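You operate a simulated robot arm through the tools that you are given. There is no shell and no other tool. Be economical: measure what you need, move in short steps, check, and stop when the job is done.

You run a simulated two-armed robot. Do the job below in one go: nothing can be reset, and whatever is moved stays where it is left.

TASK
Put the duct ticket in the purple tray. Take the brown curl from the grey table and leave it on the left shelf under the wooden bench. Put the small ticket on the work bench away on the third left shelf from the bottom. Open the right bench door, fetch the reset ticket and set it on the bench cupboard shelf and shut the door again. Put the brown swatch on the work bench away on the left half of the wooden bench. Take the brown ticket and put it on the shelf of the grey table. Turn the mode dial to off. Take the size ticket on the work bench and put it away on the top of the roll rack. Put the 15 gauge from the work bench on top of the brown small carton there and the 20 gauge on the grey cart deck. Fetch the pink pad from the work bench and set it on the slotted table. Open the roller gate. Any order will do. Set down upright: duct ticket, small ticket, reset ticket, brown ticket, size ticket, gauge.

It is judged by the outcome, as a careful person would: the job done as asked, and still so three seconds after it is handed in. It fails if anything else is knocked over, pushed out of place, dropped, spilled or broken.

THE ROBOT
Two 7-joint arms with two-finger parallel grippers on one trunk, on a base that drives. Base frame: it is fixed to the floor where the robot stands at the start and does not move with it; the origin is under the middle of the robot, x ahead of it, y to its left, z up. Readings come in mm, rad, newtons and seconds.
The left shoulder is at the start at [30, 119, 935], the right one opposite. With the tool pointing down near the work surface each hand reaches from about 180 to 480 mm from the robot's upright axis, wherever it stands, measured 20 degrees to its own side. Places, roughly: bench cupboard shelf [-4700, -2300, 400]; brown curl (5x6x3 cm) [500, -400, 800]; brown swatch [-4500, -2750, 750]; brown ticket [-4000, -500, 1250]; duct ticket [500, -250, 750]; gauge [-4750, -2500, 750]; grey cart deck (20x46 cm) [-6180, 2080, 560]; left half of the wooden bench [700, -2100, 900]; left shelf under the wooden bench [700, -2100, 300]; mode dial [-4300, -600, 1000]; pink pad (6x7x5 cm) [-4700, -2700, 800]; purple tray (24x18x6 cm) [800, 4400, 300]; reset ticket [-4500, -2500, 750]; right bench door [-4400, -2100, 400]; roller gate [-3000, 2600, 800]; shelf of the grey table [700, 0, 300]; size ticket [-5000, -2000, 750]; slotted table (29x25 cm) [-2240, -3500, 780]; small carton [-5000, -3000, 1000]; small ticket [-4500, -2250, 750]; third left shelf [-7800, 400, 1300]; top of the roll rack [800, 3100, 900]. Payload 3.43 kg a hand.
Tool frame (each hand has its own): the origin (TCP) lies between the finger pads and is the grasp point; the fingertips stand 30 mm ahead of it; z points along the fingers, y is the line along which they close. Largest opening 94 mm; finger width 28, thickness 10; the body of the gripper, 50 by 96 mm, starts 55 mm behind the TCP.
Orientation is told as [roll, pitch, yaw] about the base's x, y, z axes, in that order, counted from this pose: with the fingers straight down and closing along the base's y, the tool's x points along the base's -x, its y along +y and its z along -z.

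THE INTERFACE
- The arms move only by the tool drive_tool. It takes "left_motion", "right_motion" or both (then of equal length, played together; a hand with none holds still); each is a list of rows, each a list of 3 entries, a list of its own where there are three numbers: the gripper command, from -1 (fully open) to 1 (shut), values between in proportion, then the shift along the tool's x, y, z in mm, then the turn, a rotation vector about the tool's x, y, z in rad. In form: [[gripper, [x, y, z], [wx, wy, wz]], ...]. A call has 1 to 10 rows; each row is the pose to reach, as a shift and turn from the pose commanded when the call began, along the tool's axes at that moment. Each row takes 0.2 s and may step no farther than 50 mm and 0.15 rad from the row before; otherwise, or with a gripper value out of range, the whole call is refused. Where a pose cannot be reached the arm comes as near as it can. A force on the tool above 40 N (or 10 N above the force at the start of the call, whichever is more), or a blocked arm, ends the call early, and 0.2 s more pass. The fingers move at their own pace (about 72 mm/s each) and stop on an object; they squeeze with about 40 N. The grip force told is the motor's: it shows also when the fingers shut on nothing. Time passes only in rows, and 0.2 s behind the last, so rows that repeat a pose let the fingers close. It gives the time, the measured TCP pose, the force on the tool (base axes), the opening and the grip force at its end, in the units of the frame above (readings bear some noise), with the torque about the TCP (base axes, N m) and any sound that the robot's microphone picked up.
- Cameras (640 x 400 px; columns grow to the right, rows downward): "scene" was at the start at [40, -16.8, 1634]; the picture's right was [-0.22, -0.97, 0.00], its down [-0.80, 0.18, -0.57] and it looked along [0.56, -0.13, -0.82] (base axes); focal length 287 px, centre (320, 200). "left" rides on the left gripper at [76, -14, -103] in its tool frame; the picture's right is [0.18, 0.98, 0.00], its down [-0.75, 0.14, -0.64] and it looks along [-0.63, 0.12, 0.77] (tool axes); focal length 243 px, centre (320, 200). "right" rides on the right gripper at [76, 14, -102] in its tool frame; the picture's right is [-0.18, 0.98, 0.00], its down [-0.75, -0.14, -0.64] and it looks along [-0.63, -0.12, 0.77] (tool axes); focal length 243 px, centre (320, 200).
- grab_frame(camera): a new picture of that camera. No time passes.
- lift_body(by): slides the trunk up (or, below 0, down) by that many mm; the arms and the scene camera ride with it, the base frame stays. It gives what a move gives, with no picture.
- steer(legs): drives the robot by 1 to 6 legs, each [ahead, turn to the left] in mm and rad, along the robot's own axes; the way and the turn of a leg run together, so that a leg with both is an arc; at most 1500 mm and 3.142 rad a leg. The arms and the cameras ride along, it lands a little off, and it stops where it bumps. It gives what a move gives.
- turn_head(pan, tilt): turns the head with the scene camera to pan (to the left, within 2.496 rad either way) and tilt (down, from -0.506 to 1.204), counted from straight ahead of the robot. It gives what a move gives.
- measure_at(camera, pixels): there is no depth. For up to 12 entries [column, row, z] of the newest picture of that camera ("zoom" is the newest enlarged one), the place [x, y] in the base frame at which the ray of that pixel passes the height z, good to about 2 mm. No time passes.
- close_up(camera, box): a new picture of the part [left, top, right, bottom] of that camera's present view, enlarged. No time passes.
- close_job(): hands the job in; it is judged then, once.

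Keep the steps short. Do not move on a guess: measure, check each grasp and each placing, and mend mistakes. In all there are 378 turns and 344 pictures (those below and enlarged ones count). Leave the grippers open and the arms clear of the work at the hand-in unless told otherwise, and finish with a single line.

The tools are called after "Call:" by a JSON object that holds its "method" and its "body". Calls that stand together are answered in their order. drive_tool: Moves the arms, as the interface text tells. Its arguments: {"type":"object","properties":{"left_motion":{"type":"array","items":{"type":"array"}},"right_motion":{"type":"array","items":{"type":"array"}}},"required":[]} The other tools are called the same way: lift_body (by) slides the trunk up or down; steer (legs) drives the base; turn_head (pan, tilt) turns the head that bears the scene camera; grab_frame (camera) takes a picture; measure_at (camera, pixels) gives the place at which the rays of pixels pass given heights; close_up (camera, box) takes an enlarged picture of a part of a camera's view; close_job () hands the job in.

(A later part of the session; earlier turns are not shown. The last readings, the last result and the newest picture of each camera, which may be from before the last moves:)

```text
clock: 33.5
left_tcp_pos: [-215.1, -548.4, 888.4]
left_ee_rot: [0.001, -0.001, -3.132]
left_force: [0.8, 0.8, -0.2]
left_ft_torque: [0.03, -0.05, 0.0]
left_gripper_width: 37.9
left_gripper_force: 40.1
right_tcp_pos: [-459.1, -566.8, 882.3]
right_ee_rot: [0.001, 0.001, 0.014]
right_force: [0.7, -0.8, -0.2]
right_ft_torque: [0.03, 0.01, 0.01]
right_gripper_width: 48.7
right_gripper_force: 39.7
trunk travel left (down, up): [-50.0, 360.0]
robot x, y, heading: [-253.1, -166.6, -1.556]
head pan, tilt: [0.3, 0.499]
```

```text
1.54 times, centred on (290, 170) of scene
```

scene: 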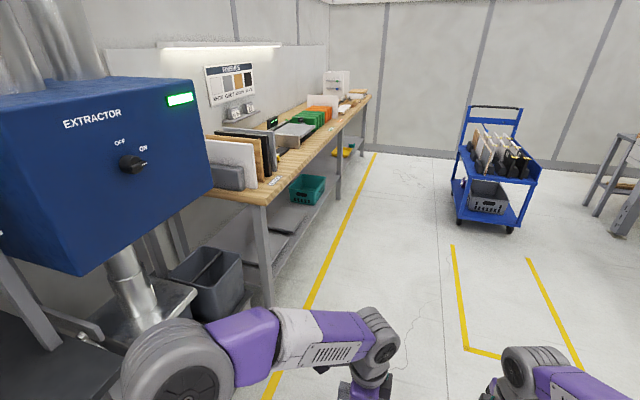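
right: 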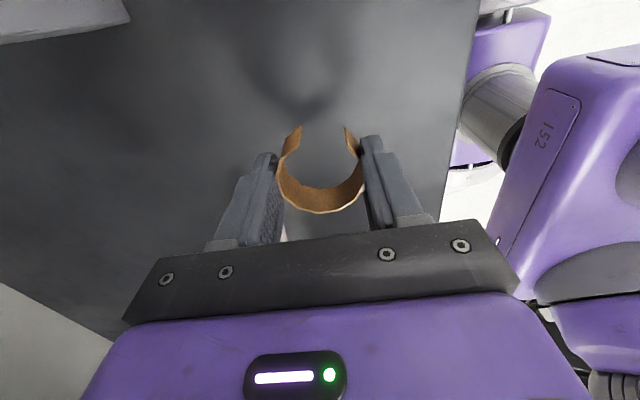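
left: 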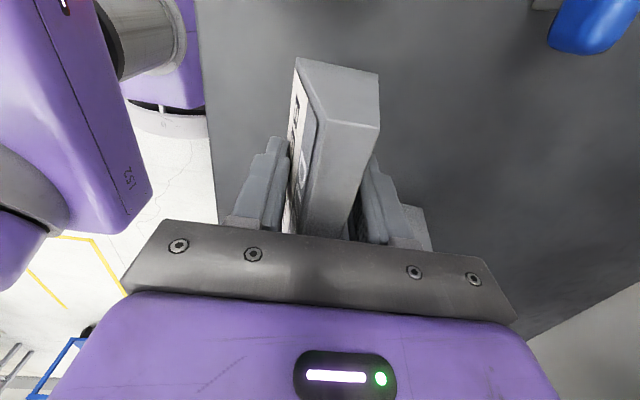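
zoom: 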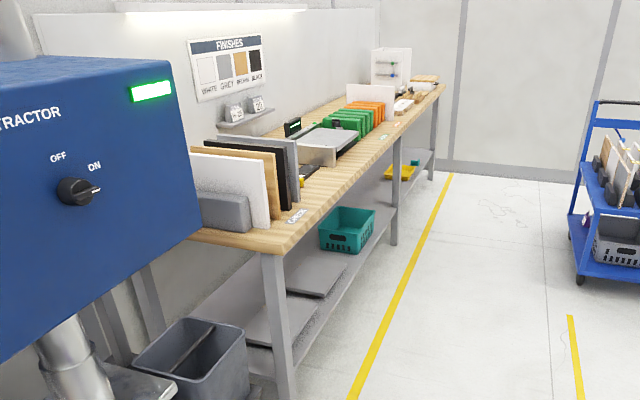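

Path along the bench is clear. Drive to about y = −2100, then face the bench.

Call:
{"method": "steer", "body": {"legs": [[1400, -0.01], [530, 0], [0, 1.571]]}}

Call:
{"method": "turn_head", "body": {"pan": 0.0, "tilt": 0.6}}

Call:
{"method": "grab_frame", "body": {"camera": "scene"}}

```text
clock: 47.0
left_tcp_pos: [147.2, -2093.5, 889.4]
left_ee_rot: [0.003, 0.0, -1.603]
left_force: [-0.1, 0.1, -0.1]
left_ft_torque: [-0.01, 0.0, 0.02]
left_gripper_width: 37.1
left_gripper_force: 40.2
right_tcp_pos: [156.3, -2338.5, 883.6]
right_ee_rot: [0.001, 0.001, 1.539]
right_force: [0.2, 0.6, -0.6]
right_ft_torque: [0.02, -0.02, 0.02]
right_gripper_width: 48.3
right_gripper_force: 40.1
trunk travel left (down, up): [-50.0, 360.0]
robot x, y, heading: [-234.4, -2116.3, -0.034]
head pan, tilt: [0.3, 0.499]
```

```text
clock: 47.8
left_tcp_pos: [147.8, -2094.7, 888.7]
left_ee_rot: [0.001, 0.001, -1.603]
left_force: [0.0, 0.2, -0.7]
left_ft_torque: [0.02, 0.0, 0.01]
left_gripper_width: 37.0
left_gripper_force: 39.7
right_tcp_pos: [155.9, -2338.0, 883.0]
right_ee_rot: [0.001, -0.001, 1.54]
right_force: [0.1, 0.4, -0.2]
right_ft_torque: [0.0, -0.02, -0.01]
right_gripper_width: 48.6
right_gripper_force: 40.4
trunk travel left (down, up): [-50.0, 360.0]
robot x, y, heading: [-232.8, -2112.9, -0.038]
head pan, tilt: [0.0, 0.6]
```

```text
304 pictures are left
```

scene: 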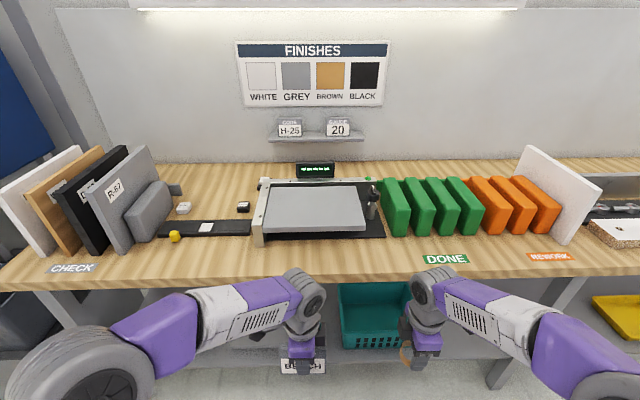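

The ticket's grip width crept 38.5→37.0; checking it in the left camera, and looking under the bench.

Call:
{"method": "grab_frame", "body": {"camera": "left"}}

Call:
{"method": "turn_head", "body": {"pan": 0.0, "tilt": 0.9}}

Call:
{"method": "grab_frame", "body": {"camera": "scene"}}

```text
303 pictures are left
```

left: 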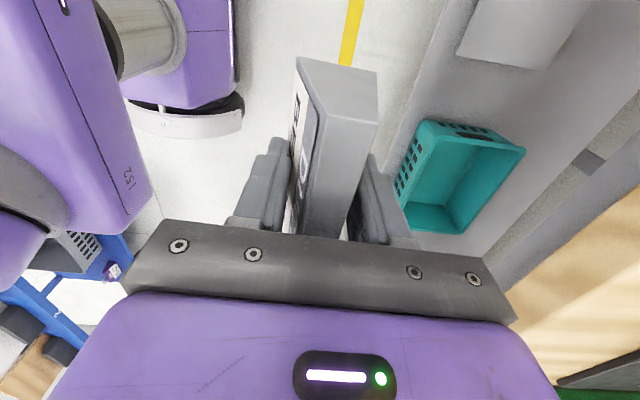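

```text
clock: 48.6
left_tcp_pos: [148.3, -2093.3, 889.4]
left_ee_rot: [0.001, 0.002, -1.605]
left_force: [0.9, -0.4, -1.2]
left_ft_torque: [-0.01, -0.02, 0.07]
left_gripper_width: 37.3
left_gripper_force: 39.7
right_tcp_pos: [156.8, -2338.3, 884.0]
right_ee_rot: [0.002, 0.0, 1.541]
right_force: [0.3, 0.3, -0.4]
right_ft_torque: [-0.02, -0.01, -0.01]
right_gripper_width: 48.6
right_gripper_force: 39.6
trunk travel left (down, up): [-50.0, 360.0]
robot x, y, heading: [-233.3, -2118.3, -0.032]
head pan, tilt: [0.0, 0.901]
```

```text
302 pictures are left
```

scene: 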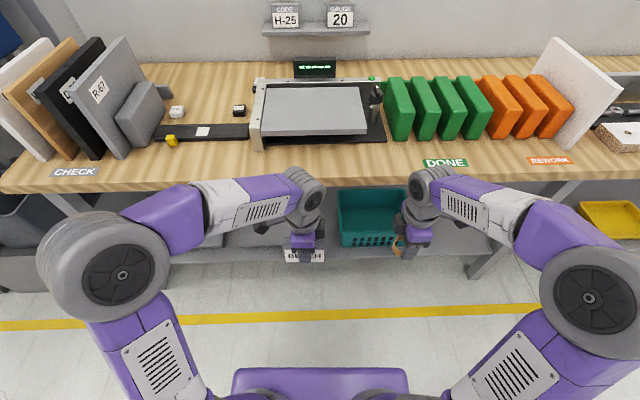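

Call:
{"method": "measure_at", "body": {"camera": "scene", "pixels": [[330, 262, 300], [460, 254, 300], [450, 250, 300], [343, 243, 300], [400, 246, 300], [470, 278, 0], [330, 188, 850], [330, 188, 900], [505, 170, 900], [190, 245, 300], [345, 190, 420], [440, 240, 300]]}}

Call:
{"method": "grab_frame", "body": {"camera": "right"}}

Call:
{"method": "close_up", "body": {"camera": "scene", "box": [160, 160, 520, 300]}}

```text
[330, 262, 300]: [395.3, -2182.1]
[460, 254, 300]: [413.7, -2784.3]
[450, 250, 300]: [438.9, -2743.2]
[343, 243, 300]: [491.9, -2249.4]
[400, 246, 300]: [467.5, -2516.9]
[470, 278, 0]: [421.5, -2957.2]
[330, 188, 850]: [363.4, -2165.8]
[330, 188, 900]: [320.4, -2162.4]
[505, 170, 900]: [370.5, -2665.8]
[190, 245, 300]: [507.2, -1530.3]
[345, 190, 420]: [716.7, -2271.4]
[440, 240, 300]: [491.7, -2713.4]
```

```text
301 pictures are left
```

right: 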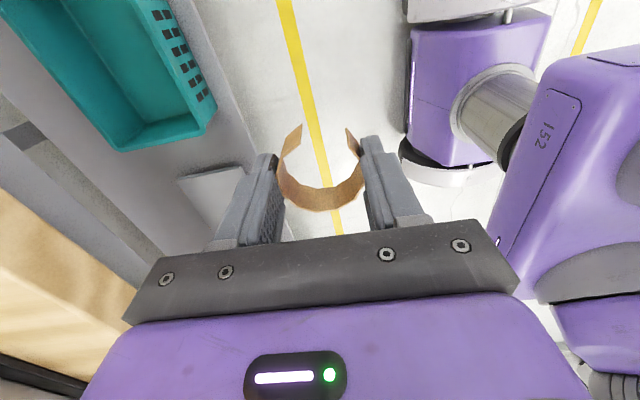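

```text
1.78 times, centred on (340, 230) of scene
```

zoom: 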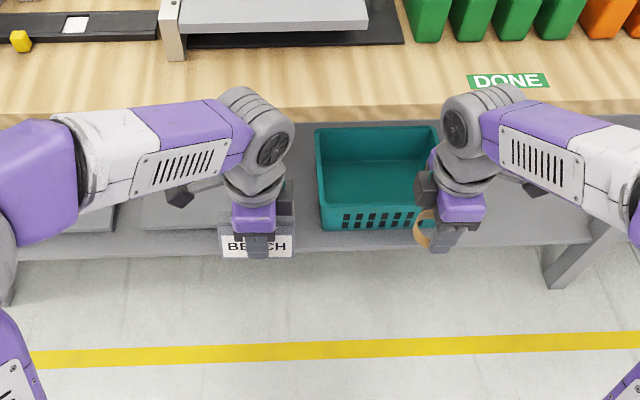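

Call:
{"method": "grab_frame", "body": {"camera": "scene"}}

Call:
{"method": "close_up", "body": {"camera": "left", "box": [340, 0, 540, 125]}}

Call:
{"method": "measure_at", "body": {"camera": "scene", "pixels": [[330, 260, 200], [330, 260, 250], [330, 260, 300], [330, 260, 350], [462, 253, 300], [462, 253, 250]]}}

```text
299 pictures are left
```

scene: 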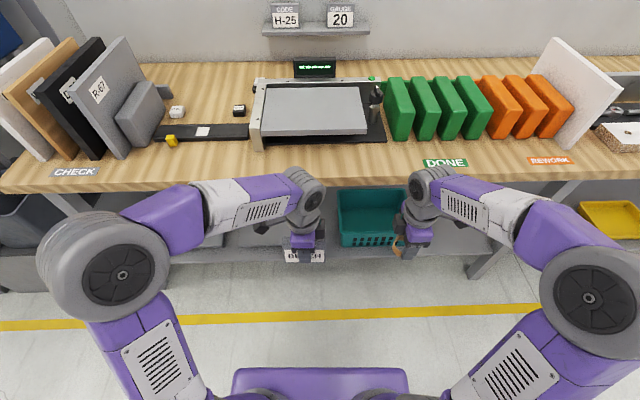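

```text
3.20 times, centred on (440, 62) of left
```

zoom: 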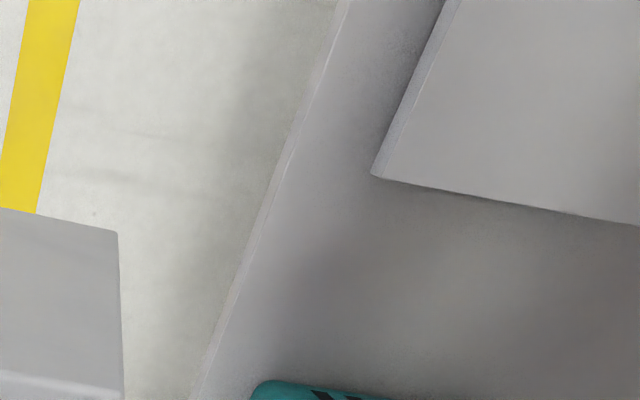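

```text
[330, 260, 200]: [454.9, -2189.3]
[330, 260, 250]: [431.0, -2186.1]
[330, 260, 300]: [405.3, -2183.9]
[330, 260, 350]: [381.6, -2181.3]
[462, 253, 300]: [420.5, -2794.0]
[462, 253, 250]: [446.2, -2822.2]
```

Call:
{"method": "measure_at", "body": {"camera": "left", "pixels": [[424.4, 59, 200], [424.4, 59, 250], [424.4, 59, 300], [424.4, 59, 350], [405, 117, 300], [456.5, 55, 300], [540, 69, 300], [395, 193, 300], [463, 233, 300]]}}

```text
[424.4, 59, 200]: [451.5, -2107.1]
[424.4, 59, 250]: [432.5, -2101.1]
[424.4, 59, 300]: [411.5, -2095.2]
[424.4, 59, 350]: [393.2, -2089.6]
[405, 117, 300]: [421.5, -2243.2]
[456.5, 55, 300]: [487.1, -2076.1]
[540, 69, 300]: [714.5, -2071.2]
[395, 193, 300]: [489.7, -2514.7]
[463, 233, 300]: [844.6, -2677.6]
```

Shelf edge reads x≈435, z≈240; free space is right of the teal basket (y<−2520). I go opposite it: trunk down 50, left hand drawn back, and drive 360 mm sideways.

Call:
{"method": "drive_tool", "body": {"left_motion": [[1, [0, -40, 0], [0, 0, 0]], [1, [0, -80, 0], [0, 0, 0]], [1, [0, -120, 0], [0, 0, 0]], [1, [0, -145, 0], [0, 0, 0]], [1, [0, -145, 0], [0, 0, 0]]]}}

Call:
{"method": "steer", "body": {"legs": [[0, -1.537], [375, 0], [0, 1.571]]}}

Call:
{"method": "lift_body", "body": {"by": -50}}

Call:
{"method": "grab_frame", "body": {"camera": "scene"}}

```text
clock: 49.8
left_tcp_pos: [1.9, -2088.8, 889.3]
left_ee_rot: [0.002, 0.0, -1.604]
left_force: [-0.9, -0.6, 0.2]
left_ft_torque: [0.0, -0.02, 0.01]
left_gripper_width: 36.9
left_gripper_force: 40.9
right_tcp_pos: [156.3, -2338.4, 883.0]
right_ee_rot: [0.003, 0.0, 1.54]
right_force: [-0.5, -0.4, 0.1]
right_ft_torque: [-0.02, 0.03, -0.02]
right_gripper_width: 48.6
right_gripper_force: 40.1
trunk travel left (down, up): [-50.0, 360.0]
robot x, y, heading: [-235.5, -2116.1, -0.029]
head pan, tilt: [0.0, 0.901]
```

```text
clock: 59.6
left_tcp_pos: [15.7, -2457.7, 887.5]
left_ee_rot: [0.003, -0.001, -1.552]
left_force: [0.4, -0.3, 0.5]
left_ft_torque: [0.02, 0.01, 0.01]
left_gripper_width: 36.6
left_gripper_force: 39.6
right_tcp_pos: [182.3, -2699.1, 883.3]
right_ee_rot: [0.001, 0.001, 1.591]
right_force: [0.2, -0.8, 0.2]
right_ft_torque: [-0.02, 0.05, 0.0]
right_gripper_width: 48.6
right_gripper_force: 40.1
trunk travel left (down, up): [-50.0, 360.0]
robot x, y, heading: [-218.3, -2496.2, 0.02]
head pan, tilt: [0.0, 0.901]
```

```text
clock: 60.5
left_tcp_pos: [15.5, -2458.2, 838.4]
left_ee_rot: [0.003, -0.001, -1.554]
left_force: [0.4, -1.4, -1.0]
left_ft_torque: [-0.04, -0.03, 0.0]
left_gripper_width: 36.5
left_gripper_force: 40.3
right_tcp_pos: [182.2, -2699.0, 832.7]
right_ee_rot: [0.001, 0.0, 1.59]
right_force: [-0.5, 0.5, 0.0]
right_ft_torque: [0.02, -0.03, 0.04]
right_gripper_width: 48.3
right_gripper_force: 40.0
trunk travel left (down, up): [0.0, 410.0]
robot x, y, heading: [-218.3, -2496.1, 0.013]
head pan, tilt: [0.0, 0.901]
```

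```text
297 pictures are left
```

scene: 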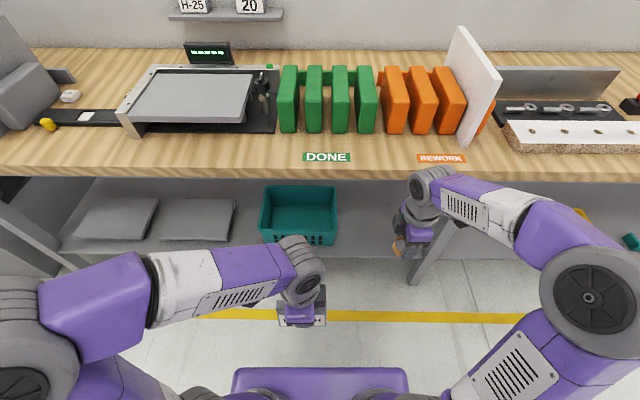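

Call:
{"method": "measure_at", "body": {"camera": "scene", "pixels": [[412, 283, 0], [420, 262, 250], [400, 262, 250], [333, 244, 245], [337, 190, 380], [380, 225, 245], [400, 175, 850], [262, 240, 245]]}}

Call:
{"method": "close_up", "body": {"camera": "scene", "box": [240, 160, 500, 300]}}

```text
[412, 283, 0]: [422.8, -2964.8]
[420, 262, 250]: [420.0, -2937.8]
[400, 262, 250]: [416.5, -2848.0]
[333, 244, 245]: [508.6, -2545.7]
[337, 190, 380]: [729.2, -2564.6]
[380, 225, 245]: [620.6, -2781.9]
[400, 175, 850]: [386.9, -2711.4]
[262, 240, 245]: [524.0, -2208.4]
```

```text
2.46 times, centred on (370, 230) of scene
```

zoom: 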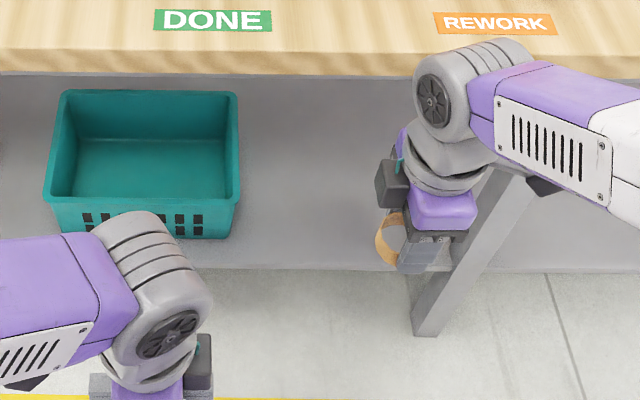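

Free zone y −2570…−2850; the right hand at y −2699 suits. Lower the right hand 495 mm in front of the bench.

Call:
{"method": "drive_tool", "body": {"right_motion": [[0.1, [0, 0, 49], [0, 0, 0]], [0.1, [0, 0, 98], [0, 0, 0]], [0.1, [0, 0, 147], [0, 0, 0]], [0.1, [0, 0, 196], [0, 0, 0]], [0.1, [0, 0, 245], [0, 0, 0]], [0.1, [0, 0, 294], [0, 0, 0]], [0.1, [0, 0, 343], [0, 0, 0]], [0.1, [0, 0, 392], [0, 0, 0]], [0.1, [0, 0, 441], [0, 0, 0]], [0.1, [0, 0, 490], [0, 0, 0]]]}}

Call:
{"method": "grab_frame", "body": {"camera": "scene"}}

Call:
{"method": "grab_frame", "body": {"camera": "right"}}

```text
clock: 62.7
left_tcp_pos: [16.5, -2457.0, 838.4]
left_ee_rot: [0.0, 0.0, -1.553]
left_force: [0.5, 0.6, 0.3]
left_ft_torque: [-0.02, -0.01, -0.02]
left_gripper_width: 36.2
left_gripper_force: 39.4
right_tcp_pos: [183.3, -2697.5, 342.3]
right_ee_rot: [0.001, 0.001, 1.59]
right_force: [-0.6, -0.4, 0.1]
right_ft_torque: [0.03, 0.0, -0.02]
right_gripper_width: 48.5
right_gripper_force: 40.5
trunk travel left (down, up): [0.0, 410.0]
robot x, y, heading: [-217.9, -2499.4, 0.017]
head pan, tilt: [0.0, 0.901]
```

```text
295 pictures are left
```

scene: 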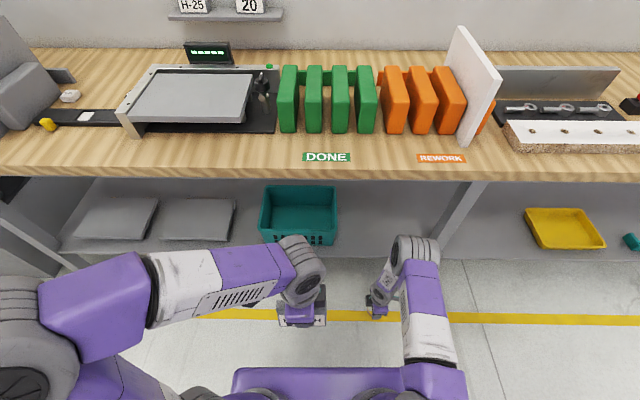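

```text
294 pictures are left
```

right: 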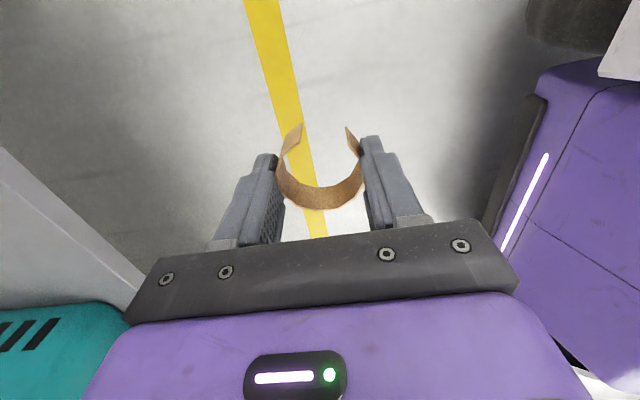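

Drive forward 262 mm (base front stays well short of the shelf).

Call:
{"method": "steer", "body": {"legs": [[262, -0.015]]}}

Call:
{"method": "grab_frame", "body": {"camera": "right"}}

Call:
{"method": "grab_frame", "body": {"camera": "scene"}}

```text
clock: 64.5
left_tcp_pos: [249.0, -2459.5, 840.6]
left_ee_rot: [0.008, 0.001, -1.568]
left_force: [0.6, -0.3, 0.0]
left_ft_torque: [-0.02, 0.05, 0.01]
left_gripper_width: 36.5
left_gripper_force: 40.1
right_tcp_pos: [352.1, -2695.0, 308.5]
right_ee_rot: [0.107, -0.008, 1.591]
right_force: [-0.6, -0.3, 0.3]
right_ft_torque: [0.02, -0.02, 0.04]
right_gripper_width: 48.4
right_gripper_force: 40.6
trunk travel left (down, up): [0.0, 410.0]
robot x, y, heading: [17.3, -2496.6, -0.012]
head pan, tilt: [0.0, 0.901]
stopped in leg 1: the robot was blocked; the commanded pose is now the measured one
```

```text
293 pictures are left
```

right: 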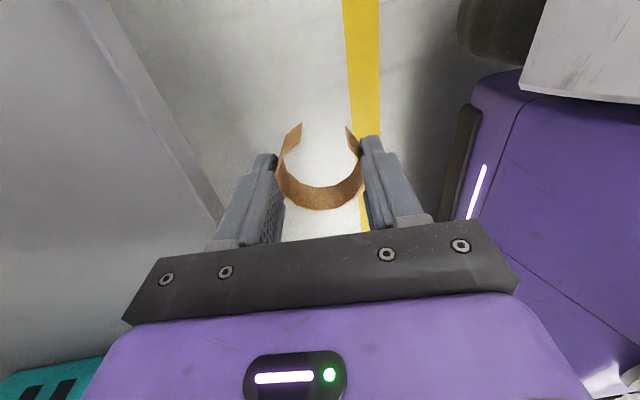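

```text
292 pictures are left
```

scene: 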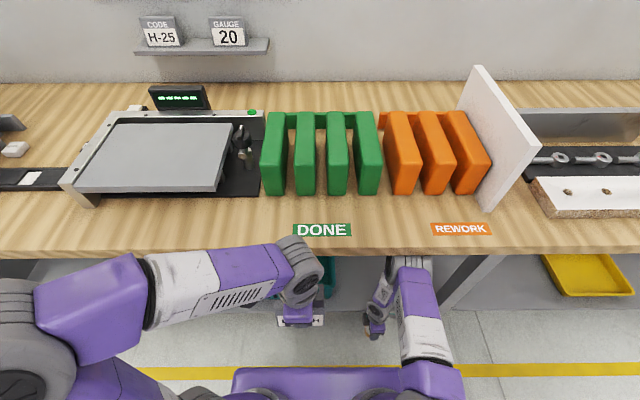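

Blocked: the fingertips seem to have met the shelf edge, so it is higher than estimated. Re-measuring the shelf edge with the right camera.

Call:
{"method": "steer", "body": {"legs": [[-80, 0]]}}

Call:
{"method": "grab_frame", "body": {"camera": "right"}}

Call:
{"method": "grab_frame", "body": {"camera": "scene"}}

Call:
{"method": "measure_at", "body": {"camera": "right", "pixels": [[150, 105, 200], [150, 105, 250], [150, 105, 300], [150, 105, 330]]}}

```text
clock: 65.6
left_tcp_pos: [176.9, -2458.6, 838.4]
left_ee_rot: [-0.001, 0.0, -1.567]
left_force: [0.4, 0.2, 0.4]
left_ft_torque: [-0.01, -0.01, -0.03]
left_gripper_width: 36.0
left_gripper_force: 40.4
right_tcp_pos: [275.1, -2693.5, 305.3]
right_ee_rot: [0.113, -0.007, 1.592]
right_force: [0.3, -0.4, -0.1]
right_ft_torque: [-0.01, 0.01, 0.0]
right_gripper_width: 48.6
right_gripper_force: 39.9
trunk travel left (down, up): [0.0, 410.0]
robot x, y, heading: [-57.7, -2492.9, -0.006]
head pan, tilt: [0.0, 0.901]
```

```text
291 pictures are left
```

right: 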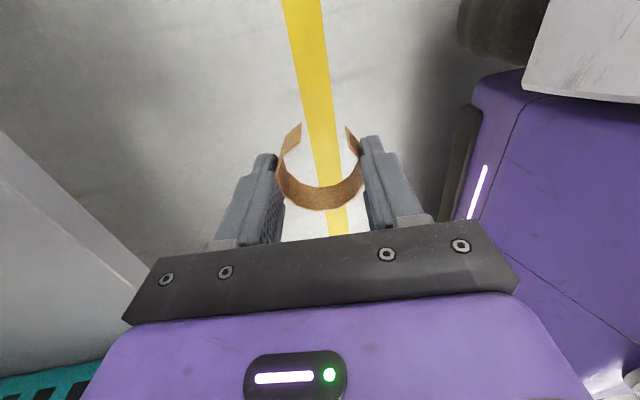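

```text
290 pictures are left
```

scene: 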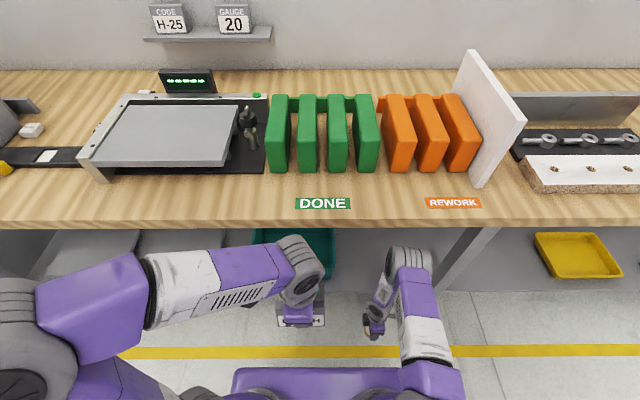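

```text
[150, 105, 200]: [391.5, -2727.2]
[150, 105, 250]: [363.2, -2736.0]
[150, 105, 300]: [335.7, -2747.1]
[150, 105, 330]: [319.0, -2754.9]
```

Call:
{"method": "close_up", "body": {"camera": "right", "box": [0, 110, 200, 310]}}

Call:
{"method": "measure_at", "body": {"camera": "scene", "pixels": [[520, 291, 230], [520, 291, 260], [520, 291, 290], [520, 291, 320], [250, 291, 290]]}}

Call:
{"method": "measure_at", "body": {"camera": "right", "pixels": [[60, 182, 200], [60, 182, 230], [60, 182, 260], [60, 182, 290], [60, 182, 320]]}}

Call:
{"method": "close_up", "body": {"camera": "scene", "box": [300, 200, 560, 362]}}

```text
2.00 times, centred on (100, 210) of right
```

zoom: 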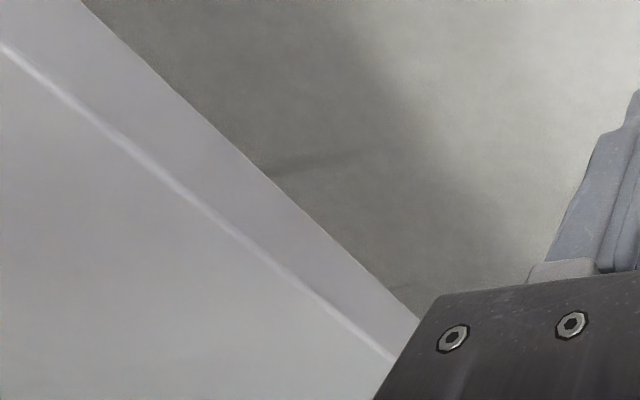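

```text
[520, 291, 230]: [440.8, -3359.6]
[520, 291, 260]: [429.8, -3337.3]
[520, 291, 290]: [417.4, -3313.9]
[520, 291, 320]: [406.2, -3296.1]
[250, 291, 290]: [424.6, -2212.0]
```

```text
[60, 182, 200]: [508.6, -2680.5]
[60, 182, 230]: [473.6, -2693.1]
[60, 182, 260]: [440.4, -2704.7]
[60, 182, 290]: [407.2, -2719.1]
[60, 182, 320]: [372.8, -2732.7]
```

```text
2.46 times, centred on (430, 281) of scene
```

zoom: 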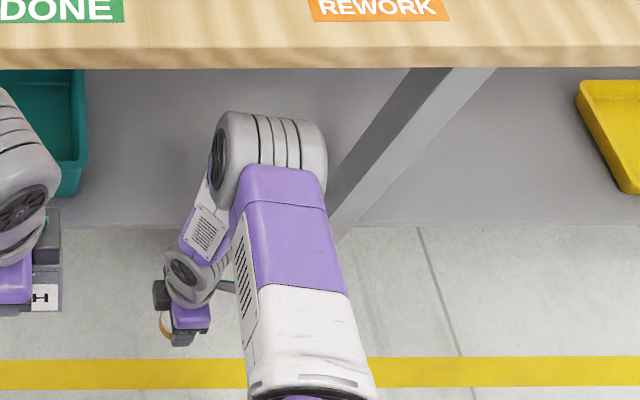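

Call:
{"method": "measure_at", "body": {"camera": "right", "pixels": [[75, 197.5, 230], [75, 197.5, 260], [75, 197.5, 290], [75, 242, 260], [75, 242, 290], [75, 242, 310], [75, 242, 330]]}}

Call:
{"method": "measure_at", "body": {"camera": "scene", "pixels": [[344, 289, 230], [344, 289, 260], [344, 289, 290], [344, 284, 290], [344, 284, 310], [450, 221, 860], [450, 228, 840], [400, 246, 700]]}}

```text
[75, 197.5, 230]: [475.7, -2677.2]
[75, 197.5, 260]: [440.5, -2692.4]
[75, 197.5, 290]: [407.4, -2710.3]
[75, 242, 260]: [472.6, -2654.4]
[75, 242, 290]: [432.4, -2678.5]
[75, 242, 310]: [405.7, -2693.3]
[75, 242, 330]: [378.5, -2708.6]
```

```text
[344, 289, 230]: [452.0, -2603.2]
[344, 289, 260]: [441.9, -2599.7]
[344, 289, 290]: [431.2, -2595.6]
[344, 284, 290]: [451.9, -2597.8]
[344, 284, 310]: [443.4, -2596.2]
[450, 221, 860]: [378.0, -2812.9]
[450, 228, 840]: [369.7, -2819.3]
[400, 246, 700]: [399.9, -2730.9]
```

The shelf top is z≈286; what hit was the arm's forward-bent joint against the bench edge. I back off 130 mm and stretch the arm further forward so it runs lower.

Call:
{"method": "steer", "body": {"legs": [[-130, 0]]}}

Call:
{"method": "drive_tool", "body": {"right_motion": [[0.1, [0, 0, -30], [0.113, 0, 0]], [0.1, [0, -40, -65], [0.113, 0, 0]], [0.1, [0, -80, -65], [0.113, 0, 0]], [0.1, [0, -120, -65], [0.113, 0, 0]], [0.1, [0, -150, -65], [0.113, 0, 0]], [0.1, [0, -175, -65], [0.113, 0, 0]], [0.1, [0, -175, -65], [0.113, 0, 0]]]}}

Call:
{"method": "grab_frame", "body": {"camera": "scene"}}

```text
clock: 66.8
left_tcp_pos: [49.4, -2457.3, 838.6]
left_ee_rot: [0.0, 0.001, -1.569]
left_force: [0.3, -0.5, -0.5]
left_ft_torque: [0.0, 0.03, -0.01]
left_gripper_width: 36.3
left_gripper_force: 39.5
right_tcp_pos: [150.4, -2691.5, 303.9]
right_ee_rot: [0.113, -0.008, 1.594]
right_force: [-0.1, 0.2, 0.3]
right_ft_torque: [-0.07, 0.02, 0.0]
right_gripper_width: 48.5
right_gripper_force: 39.5
trunk travel left (down, up): [0.0, 410.0]
robot x, y, heading: [-185.0, -2489.5, -0.006]
head pan, tilt: [0.0, 0.901]
```

```text
refused: row 2 steps farther than a row can; nothing moved
```

```text
287 pictures are left
```

scene: 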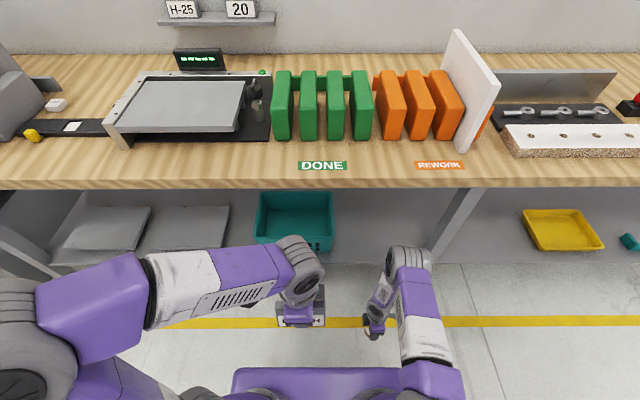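

Call:
{"method": "drive_tool", "body": {"right_motion": [[0.1, [0, 0, -30], [0.113, 0, 0]], [0.1, [0, -30, -60], [0.113, 0, 0]], [0.1, [0, -70, -65], [0.113, 0, 0]], [0.1, [0, -110, -65], [0.113, 0, 0]], [0.1, [0, -150, -65], [0.113, 0, 0]], [0.1, [0, -175, -65], [0.113, 0, 0]], [0.1, [0, -175, -65], [0.113, 0, 0]]]}}

Call:
{"method": "grab_frame", "body": {"camera": "scene"}}

```text
clock: 68.5
left_tcp_pos: [50.6, -2457.7, 837.6]
left_ee_rot: [-0.001, 0.0, -1.568]
left_force: [-0.5, 0.3, 0.7]
left_ft_torque: [-0.02, -0.01, 0.04]
left_gripper_width: 36.3
left_gripper_force: 40.2
right_tcp_pos: [330.4, -2687.2, 352.6]
right_ee_rot: [0.002, -0.006, 1.593]
right_force: [0.1, -1.5, 0.2]
right_ft_torque: [0.03, -0.05, -0.05]
right_gripper_width: 48.4
right_gripper_force: 39.4
trunk travel left (down, up): [0.0, 410.0]
robot x, y, heading: [-187.0, -2493.8, -0.012]
head pan, tilt: [0.0, 0.901]
```

```text
286 pictures are left
```

scene: 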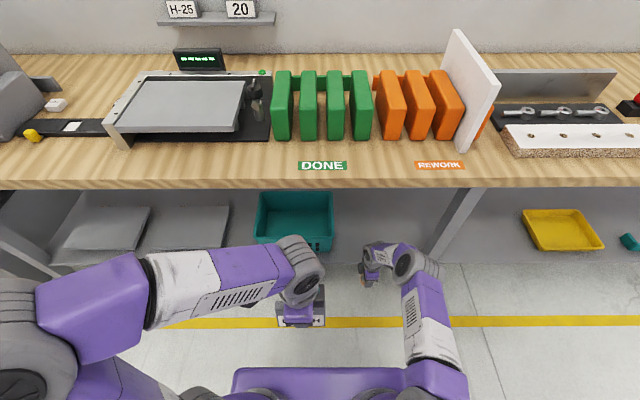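

Now the arm is stretched (hand 517 mm ahead). Drive forward 155 mm.

Call:
{"method": "steer", "body": {"legs": [[155, 0]]}}

Call:
{"method": "grab_frame", "body": {"camera": "scene"}}

Call:
{"method": "grab_frame", "body": {"camera": "right"}}

```text
clock: 69.8
left_tcp_pos: [203.7, -2457.2, 837.2]
left_ee_rot: [0.0, 0.0, -1.568]
left_force: [0.5, 0.4, -0.3]
left_ft_torque: [-0.03, 0.04, 0.0]
left_gripper_width: 36.0
left_gripper_force: 40.4
right_tcp_pos: [483.2, -2690.0, 351.2]
right_ee_rot: [0.003, -0.006, 1.591]
right_force: [-0.5, 0.5, 0.3]
right_ft_torque: [0.01, -0.02, 0.0]
right_gripper_width: 48.8
right_gripper_force: 40.1
trunk travel left (down, up): [0.0, 410.0]
robot x, y, heading: [-36.9, -2495.5, -0.008]
head pan, tilt: [0.0, 0.901]
```

```text
285 pictures are left
```

scene: 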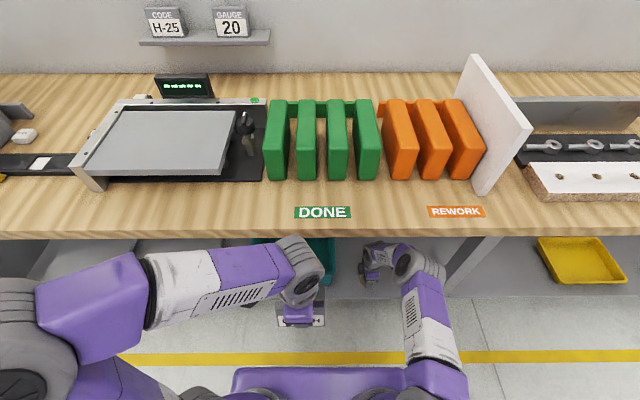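

```text
284 pictures are left
```

right: 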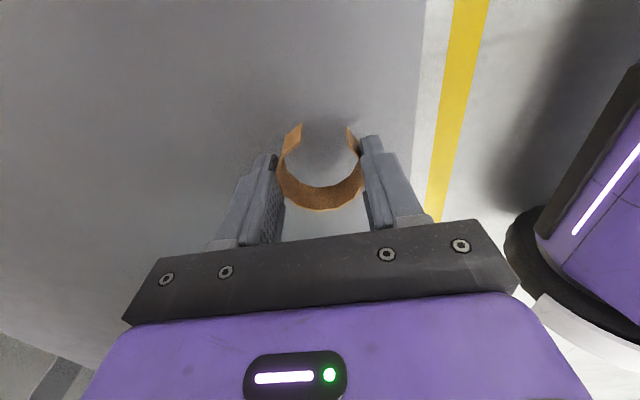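

Over the shelf, 45 mm inside the edge. Move 15 mm further in and lower 28 mm.

Call:
{"method": "drive_tool", "body": {"right_motion": [[0.1, [0, -15, 10], [0, 0, 0]], [0.1, [0, -15, 20], [0, 0, 0]], [0.1, [0, -15, 24], [0, 0, 0]], [0.1, [0, -15, 28], [0, 0, 0]]]}}

Call:
{"method": "grab_frame", "body": {"camera": "right"}}

```text
clock: 70.8
left_tcp_pos: [201.4, -2458.8, 838.5]
left_ee_rot: [0.001, 0.001, -1.57]
left_force: [0.3, -0.4, 0.3]
left_ft_torque: [-0.01, -0.04, -0.02]
left_gripper_width: 36.3
left_gripper_force: 39.5
right_tcp_pos: [498.0, -2689.3, 331.0]
right_ee_rot: [0.002, -0.008, 1.59]
right_force: [-10.6, 0.9, 20.6]
right_ft_torque: [0.03, 0.25, 0.01]
right_gripper_width: 48.4
right_gripper_force: 40.3
trunk travel left (down, up): [0.0, 410.0]
robot x, y, heading: [-32.6, -2495.5, -0.009]
head pan, tilt: [0.0, 0.901]
stopped in row 4 (right hand): the force on the tool passed its limit at 73 N (the readings are from after the stop); the commanded pose is now the measured one
```

```text
283 pictures are left
```

right: 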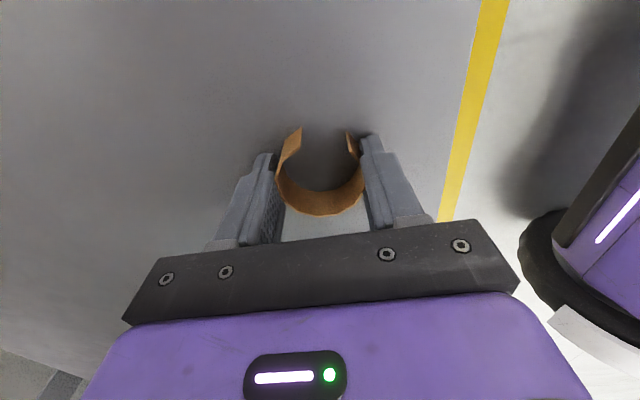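

Contact: the curl stands on the shelf (z≈298). Release and rise straight.

Call:
{"method": "drive_tool", "body": {"right_motion": [[0.1, [0, 0, -2], [0, 0, 0]], [-0.3, [0, 0, -3], [0, 0, 0]], [-0.6, [0, 0, -3], [0, 0, 0]], [-0.7, [0, 0, -3], [0, 0, 0]], [-0.7, [0, 0, -3], [0, 0, 0]], [-0.7, [0, 0, -25], [0, 0, 0]], [-0.7, [0, 0, -45], [0, 0, 0]], [-0.7, [0, 0, -45], [0, 0, 0]]]}}

Call:
{"method": "grab_frame", "body": {"camera": "right"}}

```text
clock: 72.6
left_tcp_pos: [202.0, -2458.6, 838.0]
left_ee_rot: [0.0, 0.0, -1.569]
left_force: [-0.3, 0.0, 0.4]
left_ft_torque: [-0.01, -0.02, 0.02]
left_gripper_width: 35.7
left_gripper_force: 40.1
right_tcp_pos: [499.4, -2689.9, 372.9]
right_ee_rot: [0.002, -0.008, 1.59]
right_force: [-0.7, -0.4, -0.9]
right_ft_torque: [0.01, 0.01, 0.0]
right_gripper_width: 80.2
right_gripper_force: 0.0
trunk travel left (down, up): [0.0, 410.0]
robot x, y, heading: [-35.9, -2495.2, -0.008]
head pan, tilt: [0.0, 0.901]
```

```text
282 pictures are left
```

right: 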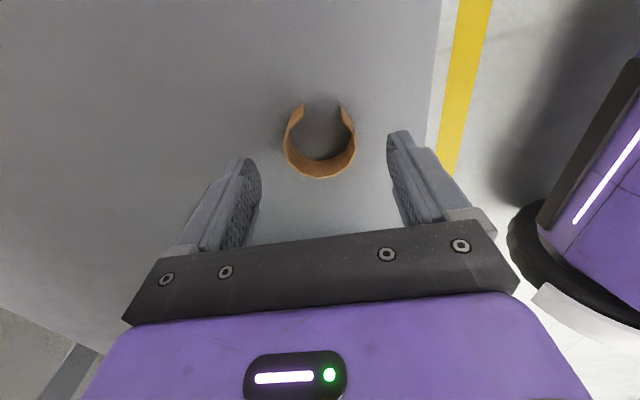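

Curl stands on the shelf. Back out 330 mm, raise the right hand, turn to +y and look.

Call:
{"method": "steer", "body": {"legs": [[-330, 0], [0, 1.579]]}}

Call:
{"method": "drive_tool", "body": {"right_motion": [[-0.7, [0, 0, -49], [0, 0, 0]], [-0.7, [0, 0, -98], [0, 0, 0.1]], [-0.7, [0, 30, -136], [0, 0, 0.2]], [-0.7, [0, 60, -174], [0, 0, 0.35]], [-0.7, [0, 90, -212], [0, 0, 0.5]], [-0.7, [0, 120, -250], [0, 0, 0.65]], [-0.7, [0, 140, -290], [0, 0, 0.8]], [-0.7, [0, 140, -338], [0, 0, 0.95]], [-0.7, [0, 140, -387], [0, 0, 1.1]], [-0.7, [0, 140, -436], [0, 0, 1.25]]]}}

Call:
{"method": "turn_head", "body": {"pan": -0.1, "tilt": 0.35}}

Call:
{"method": "grab_frame", "body": {"camera": "scene"}}

```text
clock: 78.6
left_tcp_pos: [-399.3, -2258.1, 838.0]
left_ee_rot: [0.0, 0.001, 0.011]
left_force: [0.7, 0.4, -0.1]
left_ft_torque: [-0.02, -0.03, -0.04]
left_gripper_width: 35.3
left_gripper_force: 40.2
right_tcp_pos: [-172.2, -1957.3, 372.6]
right_ee_rot: [0.002, -0.008, -3.114]
right_force: [-0.1, 0.0, -0.3]
right_ft_torque: [-0.01, -0.01, 0.0]
right_gripper_width: 79.8
right_gripper_force: 0.1
trunk travel left (down, up): [0.0, 410.0]
robot x, y, heading: [-360.6, -2492.4, 1.57]
head pan, tilt: [0.0, 0.901]
```

```text
clock: 80.8
left_tcp_pos: [-401.1, -2257.1, 838.3]
left_ee_rot: [0.0, 0.0, 0.01]
left_force: [-0.3, 0.3, -0.1]
left_ft_torque: [-0.01, 0.04, -0.05]
left_gripper_width: 35.5
left_gripper_force: 40.1
right_tcp_pos: [-166.5, -2100.1, 810.1]
right_ee_rot: [0.007, -0.001, 1.918]
right_force: [-0.9, 0.7, 0.4]
right_ft_torque: [-0.01, 0.04, 0.01]
right_gripper_width: 80.0
right_gripper_force: 0.0
trunk travel left (down, up): [0.0, 410.0]
robot x, y, heading: [-365.3, -2494.1, 1.568]
head pan, tilt: [0.0, 0.901]
```

```text
clock: 81.8
left_tcp_pos: [-401.2, -2257.5, 838.3]
left_ee_rot: [-0.001, -0.002, 0.012]
left_force: [-0.4, 0.2, 0.0]
left_ft_torque: [0.0, 0.04, 0.0]
left_gripper_width: 35.4
left_gripper_force: 39.8
right_tcp_pos: [-167.2, -2098.5, 808.7]
right_ee_rot: [0.006, 0.001, 1.919]
right_force: [-0.3, -0.2, 0.8]
right_ft_torque: [-0.03, 0.0, 0.0]
right_gripper_width: 80.0
right_gripper_force: 0.0
trunk travel left (down, up): [0.0, 410.0]
robot x, y, heading: [-364.0, -2490.4, 1.573]
head pan, tilt: [-0.099, 0.351]
```

```text
281 pictures are left
```

scene: 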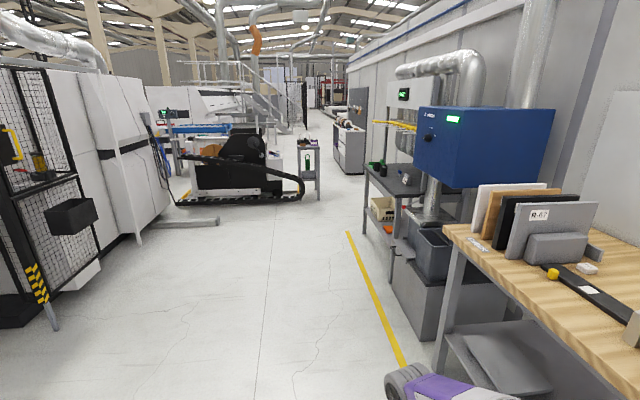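

Call:
{"method": "measure_at", "body": {"camera": "scene", "pixels": [[320, 200, 0], [301, 193, 0], [340, 173, 0], [349, 170, 0], [366, 220, 0], [388, 245, 0], [302, 140, 0], [325, 128, 0], [215, 220, 0]]}}

Call:
{"method": "close_up", "body": {"camera": "scene", "box": [260, 70, 420, 240]}}

```text
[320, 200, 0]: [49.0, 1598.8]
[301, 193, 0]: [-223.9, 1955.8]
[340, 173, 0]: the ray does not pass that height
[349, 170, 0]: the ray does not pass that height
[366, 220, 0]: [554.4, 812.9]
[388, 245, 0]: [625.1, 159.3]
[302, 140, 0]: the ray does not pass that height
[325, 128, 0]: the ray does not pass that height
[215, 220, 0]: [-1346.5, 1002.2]
```

```text
2.35 times, centred on (340, 155) of scene
```

zoom: 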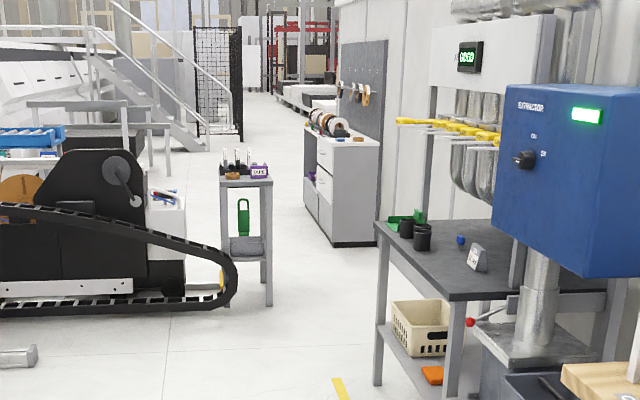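

Corridor ahead; a small stand is at about (−220…50, 1600…1950). I drive straight 3000 mm and look again.

Call:
{"method": "steer", "body": {"legs": [[1500, 0], [1500, 0]]}}

Call:
{"method": "turn_head", "body": {"pan": -0.2, "tilt": 0.45}}

Call:
{"method": "grab_frame", "body": {"camera": "scene"}}

```text
clock: 96.0
left_tcp_pos: [-336.9, 700.2, 838.0]
left_ee_rot: [0.0, 0.0, -0.003]
left_force: [-0.1, -0.4, -0.4]
left_ft_torque: [0.01, 0.01, 0.04]
left_gripper_width: 34.6
left_gripper_force: 39.9
right_tcp_pos: [-102.4, 856.4, 808.1]
right_ee_rot: [0.007, 0.0, 1.906]
right_force: [0.3, 0.1, 0.4]
right_ft_torque: [-0.02, 0.0, -0.01]
right_gripper_width: 79.8
right_gripper_force: 0.1
trunk travel left (down, up): [0.0, 410.0]
robot x, y, heading: [-304.7, 464.1, 1.559]
head pan, tilt: [-0.099, 0.351]
```

```text
clock: 96.7
left_tcp_pos: [-337.1, 700.8, 838.6]
left_ee_rot: [0.001, -0.001, -0.002]
left_force: [0.3, -0.3, -0.5]
left_ft_torque: [0.01, 0.04, 0.02]
left_gripper_width: 34.5
left_gripper_force: 40.2
right_tcp_pos: [-102.1, 856.5, 809.0]
right_ee_rot: [0.007, 0.0, 1.905]
right_force: [-1.2, 0.2, -0.2]
right_ft_torque: [0.0, 0.01, -0.03]
right_gripper_width: 80.0
right_gripper_force: 0.1
trunk travel left (down, up): [0.0, 410.0]
robot x, y, heading: [-300.1, 465.9, 1.558]
head pan, tilt: [-0.201, 0.45]
```

```text
279 pictures are left
```

scene: 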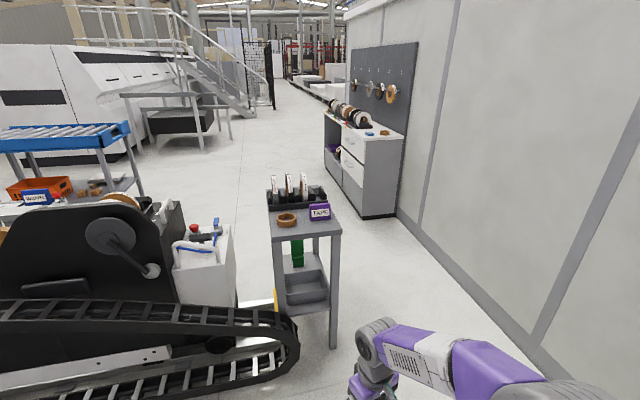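

Call:
{"method": "measure_at", "body": {"camera": "scene", "pixels": [[333, 348, 0], [283, 315, 0], [326, 170, 0], [362, 217, 0], [398, 215, 0], [480, 310, 0], [420, 235, 0], [325, 113, 800], [342, 230, 750], [232, 290, 0], [265, 200, 750]]}}

```text
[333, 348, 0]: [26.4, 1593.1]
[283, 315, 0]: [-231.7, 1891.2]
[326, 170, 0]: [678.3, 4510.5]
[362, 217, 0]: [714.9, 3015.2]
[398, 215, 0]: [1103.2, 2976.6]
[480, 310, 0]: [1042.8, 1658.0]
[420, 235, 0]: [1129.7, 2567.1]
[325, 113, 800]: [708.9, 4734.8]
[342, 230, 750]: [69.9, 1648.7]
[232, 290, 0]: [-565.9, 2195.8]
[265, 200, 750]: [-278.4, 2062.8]
```

Stand spans x −230…70, y 1590…2060; wall at x≈1045. I go round it on the right at x≈530.

Call:
{"method": "steer", "body": {"legs": [[0, -0.74], [1213, 0], [0, 0.753], [1000, 0]]}}

Call:
{"method": "turn_head", "body": {"pan": -0.1, "tilt": 0.5}}

Call:
{"method": "grab_frame", "body": {"camera": "scene"}}

```text
clock: 111.6
left_tcp_pos: [524.9, 2568.2, 838.2]
left_ee_rot: [-0.001, -0.002, -0.006]
left_force: [-0.1, 0.3, -0.4]
left_ft_torque: [-0.05, -0.04, 0.0]
left_gripper_width: 33.8
left_gripper_force: 39.8
right_tcp_pos: [762.0, 2721.5, 808.5]
right_ee_rot: [0.008, 0.001, 1.901]
right_force: [0.0, 1.4, 0.0]
right_ft_torque: [0.0, 0.0, 0.0]
right_gripper_width: 79.7
right_gripper_force: 0.1
trunk travel left (down, up): [0.0, 410.0]
robot x, y, heading: [559.8, 2331.8, 1.549]
head pan, tilt: [-0.201, 0.45]
```

```text
clock: 112.3
left_tcp_pos: [524.8, 2567.8, 838.6]
left_ee_rot: [0.001, -0.001, -0.008]
left_force: [0.3, -0.3, 0.1]
left_ft_torque: [0.01, -0.02, -0.01]
left_gripper_width: 33.4
left_gripper_force: 39.7
right_tcp_pos: [761.5, 2720.1, 808.8]
right_ee_rot: [0.007, -0.001, 1.898]
right_force: [0.1, -0.7, 0.8]
right_ft_torque: [0.0, 0.0, -0.01]
right_gripper_width: 79.8
right_gripper_force: 0.0
trunk travel left (down, up): [0.0, 410.0]
robot x, y, heading: [555.7, 2332.9, 1.55]
head pan, tilt: [-0.099, 0.499]
```

```text
278 pictures are left
```

scene: 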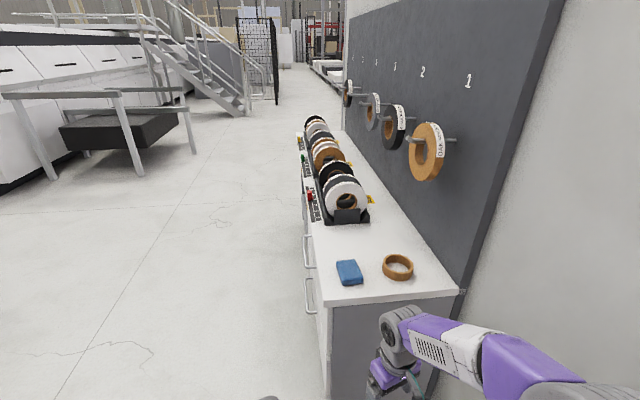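

Roll rack is on the right. Swing left into the aisle, stop opposite the tray and look right.

Call:
{"method": "steer", "body": {"legs": [[0, 0.408], [1260, 0], [0, -0.387], [700, 0]]}}

Call:
{"method": "turn_head", "body": {"pan": -1.4, "tilt": 0.7}}

Call:
{"method": "grab_frame", "body": {"camera": "scene"}}

```text
clock: 124.3
left_tcp_pos: [69.4, 4400.0, 837.4]
left_ee_rot: [0.0, 0.0, -0.002]
left_force: [-0.3, 0.4, -0.3]
left_ft_torque: [0.01, 0.0, 0.02]
left_gripper_width: 32.7
left_gripper_force: 40.1
right_tcp_pos: [303.9, 4555.3, 808.6]
right_ee_rot: [0.006, 0.0, 1.907]
right_force: [0.0, 0.5, -0.3]
right_ft_torque: [-0.01, 0.0, 0.01]
right_gripper_width: 79.7
right_gripper_force: 0.1
trunk travel left (down, up): [0.0, 410.0]
robot x, y, heading: [103.1, 4164.3, 1.557]
head pan, tilt: [-0.099, 0.499]
```

```text
clock: 125.8
left_tcp_pos: [70.1, 4400.6, 838.2]
left_ee_rot: [0.0, 0.0, -0.001]
left_force: [-0.2, 0.6, -0.9]
left_ft_torque: [0.0, -0.03, 0.01]
left_gripper_width: 32.7
left_gripper_force: 40.0
right_tcp_pos: [305.0, 4556.7, 809.2]
right_ee_rot: [0.006, -0.001, 1.903]
right_force: [0.8, 0.5, 0.3]
right_ft_torque: [-0.01, 0.02, 0.03]
right_gripper_width: 80.0
right_gripper_force: 0.0
trunk travel left (down, up): [0.0, 410.0]
robot x, y, heading: [103.4, 4165.1, 1.559]
head pan, tilt: [-1.4, 0.7]
```

```text
277 pictures are left
```

scene: 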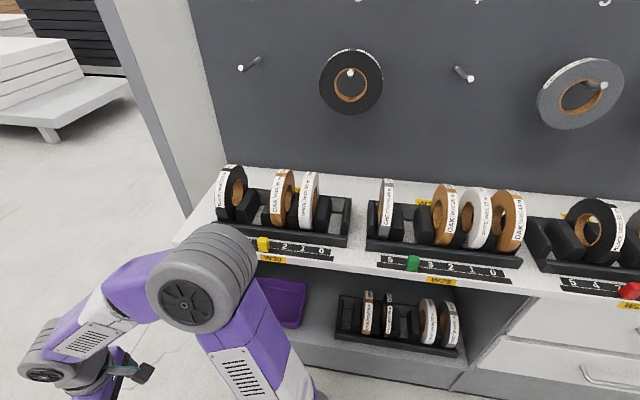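

Call:
{"method": "measure_at", "body": {"camera": "scene", "pixels": [[290, 310, 300], [300, 285, 300], [450, 350, 300], [340, 335, 300], [300, 352, 250], [300, 272, 750], [300, 265, 800], [180, 235, 800]]}}

Call:
{"method": "steer", "body": {"legs": [[250, 0], [0, -1.558]]}}

Call:
{"method": "turn_head", "body": {"pan": 0.0, "tilt": 0.75}}

Call:
{"method": "grab_frame", "body": {"camera": "scene"}}

Call:
{"method": "grab_frame", "body": {"camera": "left"}}

```text
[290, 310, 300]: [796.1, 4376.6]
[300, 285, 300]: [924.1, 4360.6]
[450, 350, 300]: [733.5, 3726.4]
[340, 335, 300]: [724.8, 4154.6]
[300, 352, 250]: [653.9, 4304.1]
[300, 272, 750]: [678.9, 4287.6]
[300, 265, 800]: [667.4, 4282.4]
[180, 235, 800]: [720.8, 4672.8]
```

```text
clock: 131.3
left_tcp_pos: [339.7, 4454.3, 839.5]
left_ee_rot: [0.0, 0.0, -1.538]
left_force: [-0.3, -0.1, -0.1]
left_ft_torque: [0.02, -0.02, 0.01]
left_gripper_width: 32.7
left_gripper_force: 39.9
right_tcp_pos: [502.0, 4224.7, 808.0]
right_ee_rot: [0.007, 0.001, 0.371]
right_force: [1.0, 0.1, -1.0]
right_ft_torque: [0.0, -0.01, 0.0]
right_gripper_width: 79.7
right_gripper_force: 0.0
trunk travel left (down, up): [0.0, 410.0]
robot x, y, heading: [106.5, 4410.1, 0.024]
head pan, tilt: [-1.4, 0.7]
```

```text
clock: 132.8
left_tcp_pos: [339.0, 4454.5, 838.4]
left_ee_rot: [0.0, 0.001, -1.538]
left_force: [0.1, -0.5, 0.1]
left_ft_torque: [-0.02, 0.03, 0.02]
left_gripper_width: 32.8
left_gripper_force: 39.7
right_tcp_pos: [503.8, 4224.0, 809.3]
right_ee_rot: [0.007, -0.001, 0.369]
right_force: [-0.3, 0.1, -0.3]
right_ft_torque: [-0.03, 0.01, 0.0]
right_gripper_width: 79.7
right_gripper_force: 0.1
trunk travel left (down, up): [0.0, 410.0]
robot x, y, heading: [105.9, 4415.1, 0.023]
head pan, tilt: [0.0, 0.75]
```

```text
276 pictures are left
```

scene: 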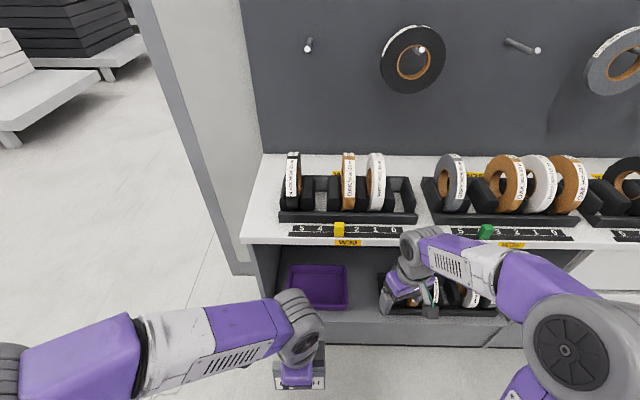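

```text
275 pictures are left
```

left: 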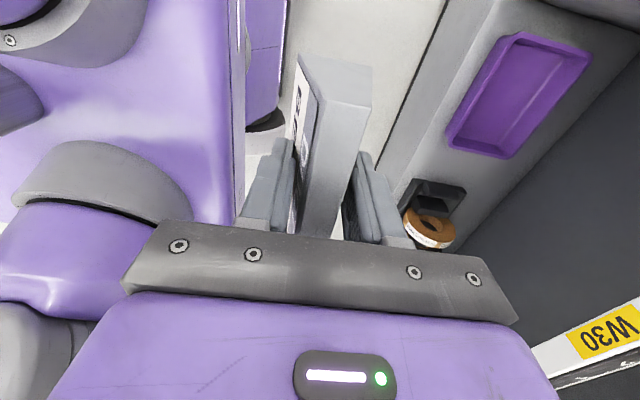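

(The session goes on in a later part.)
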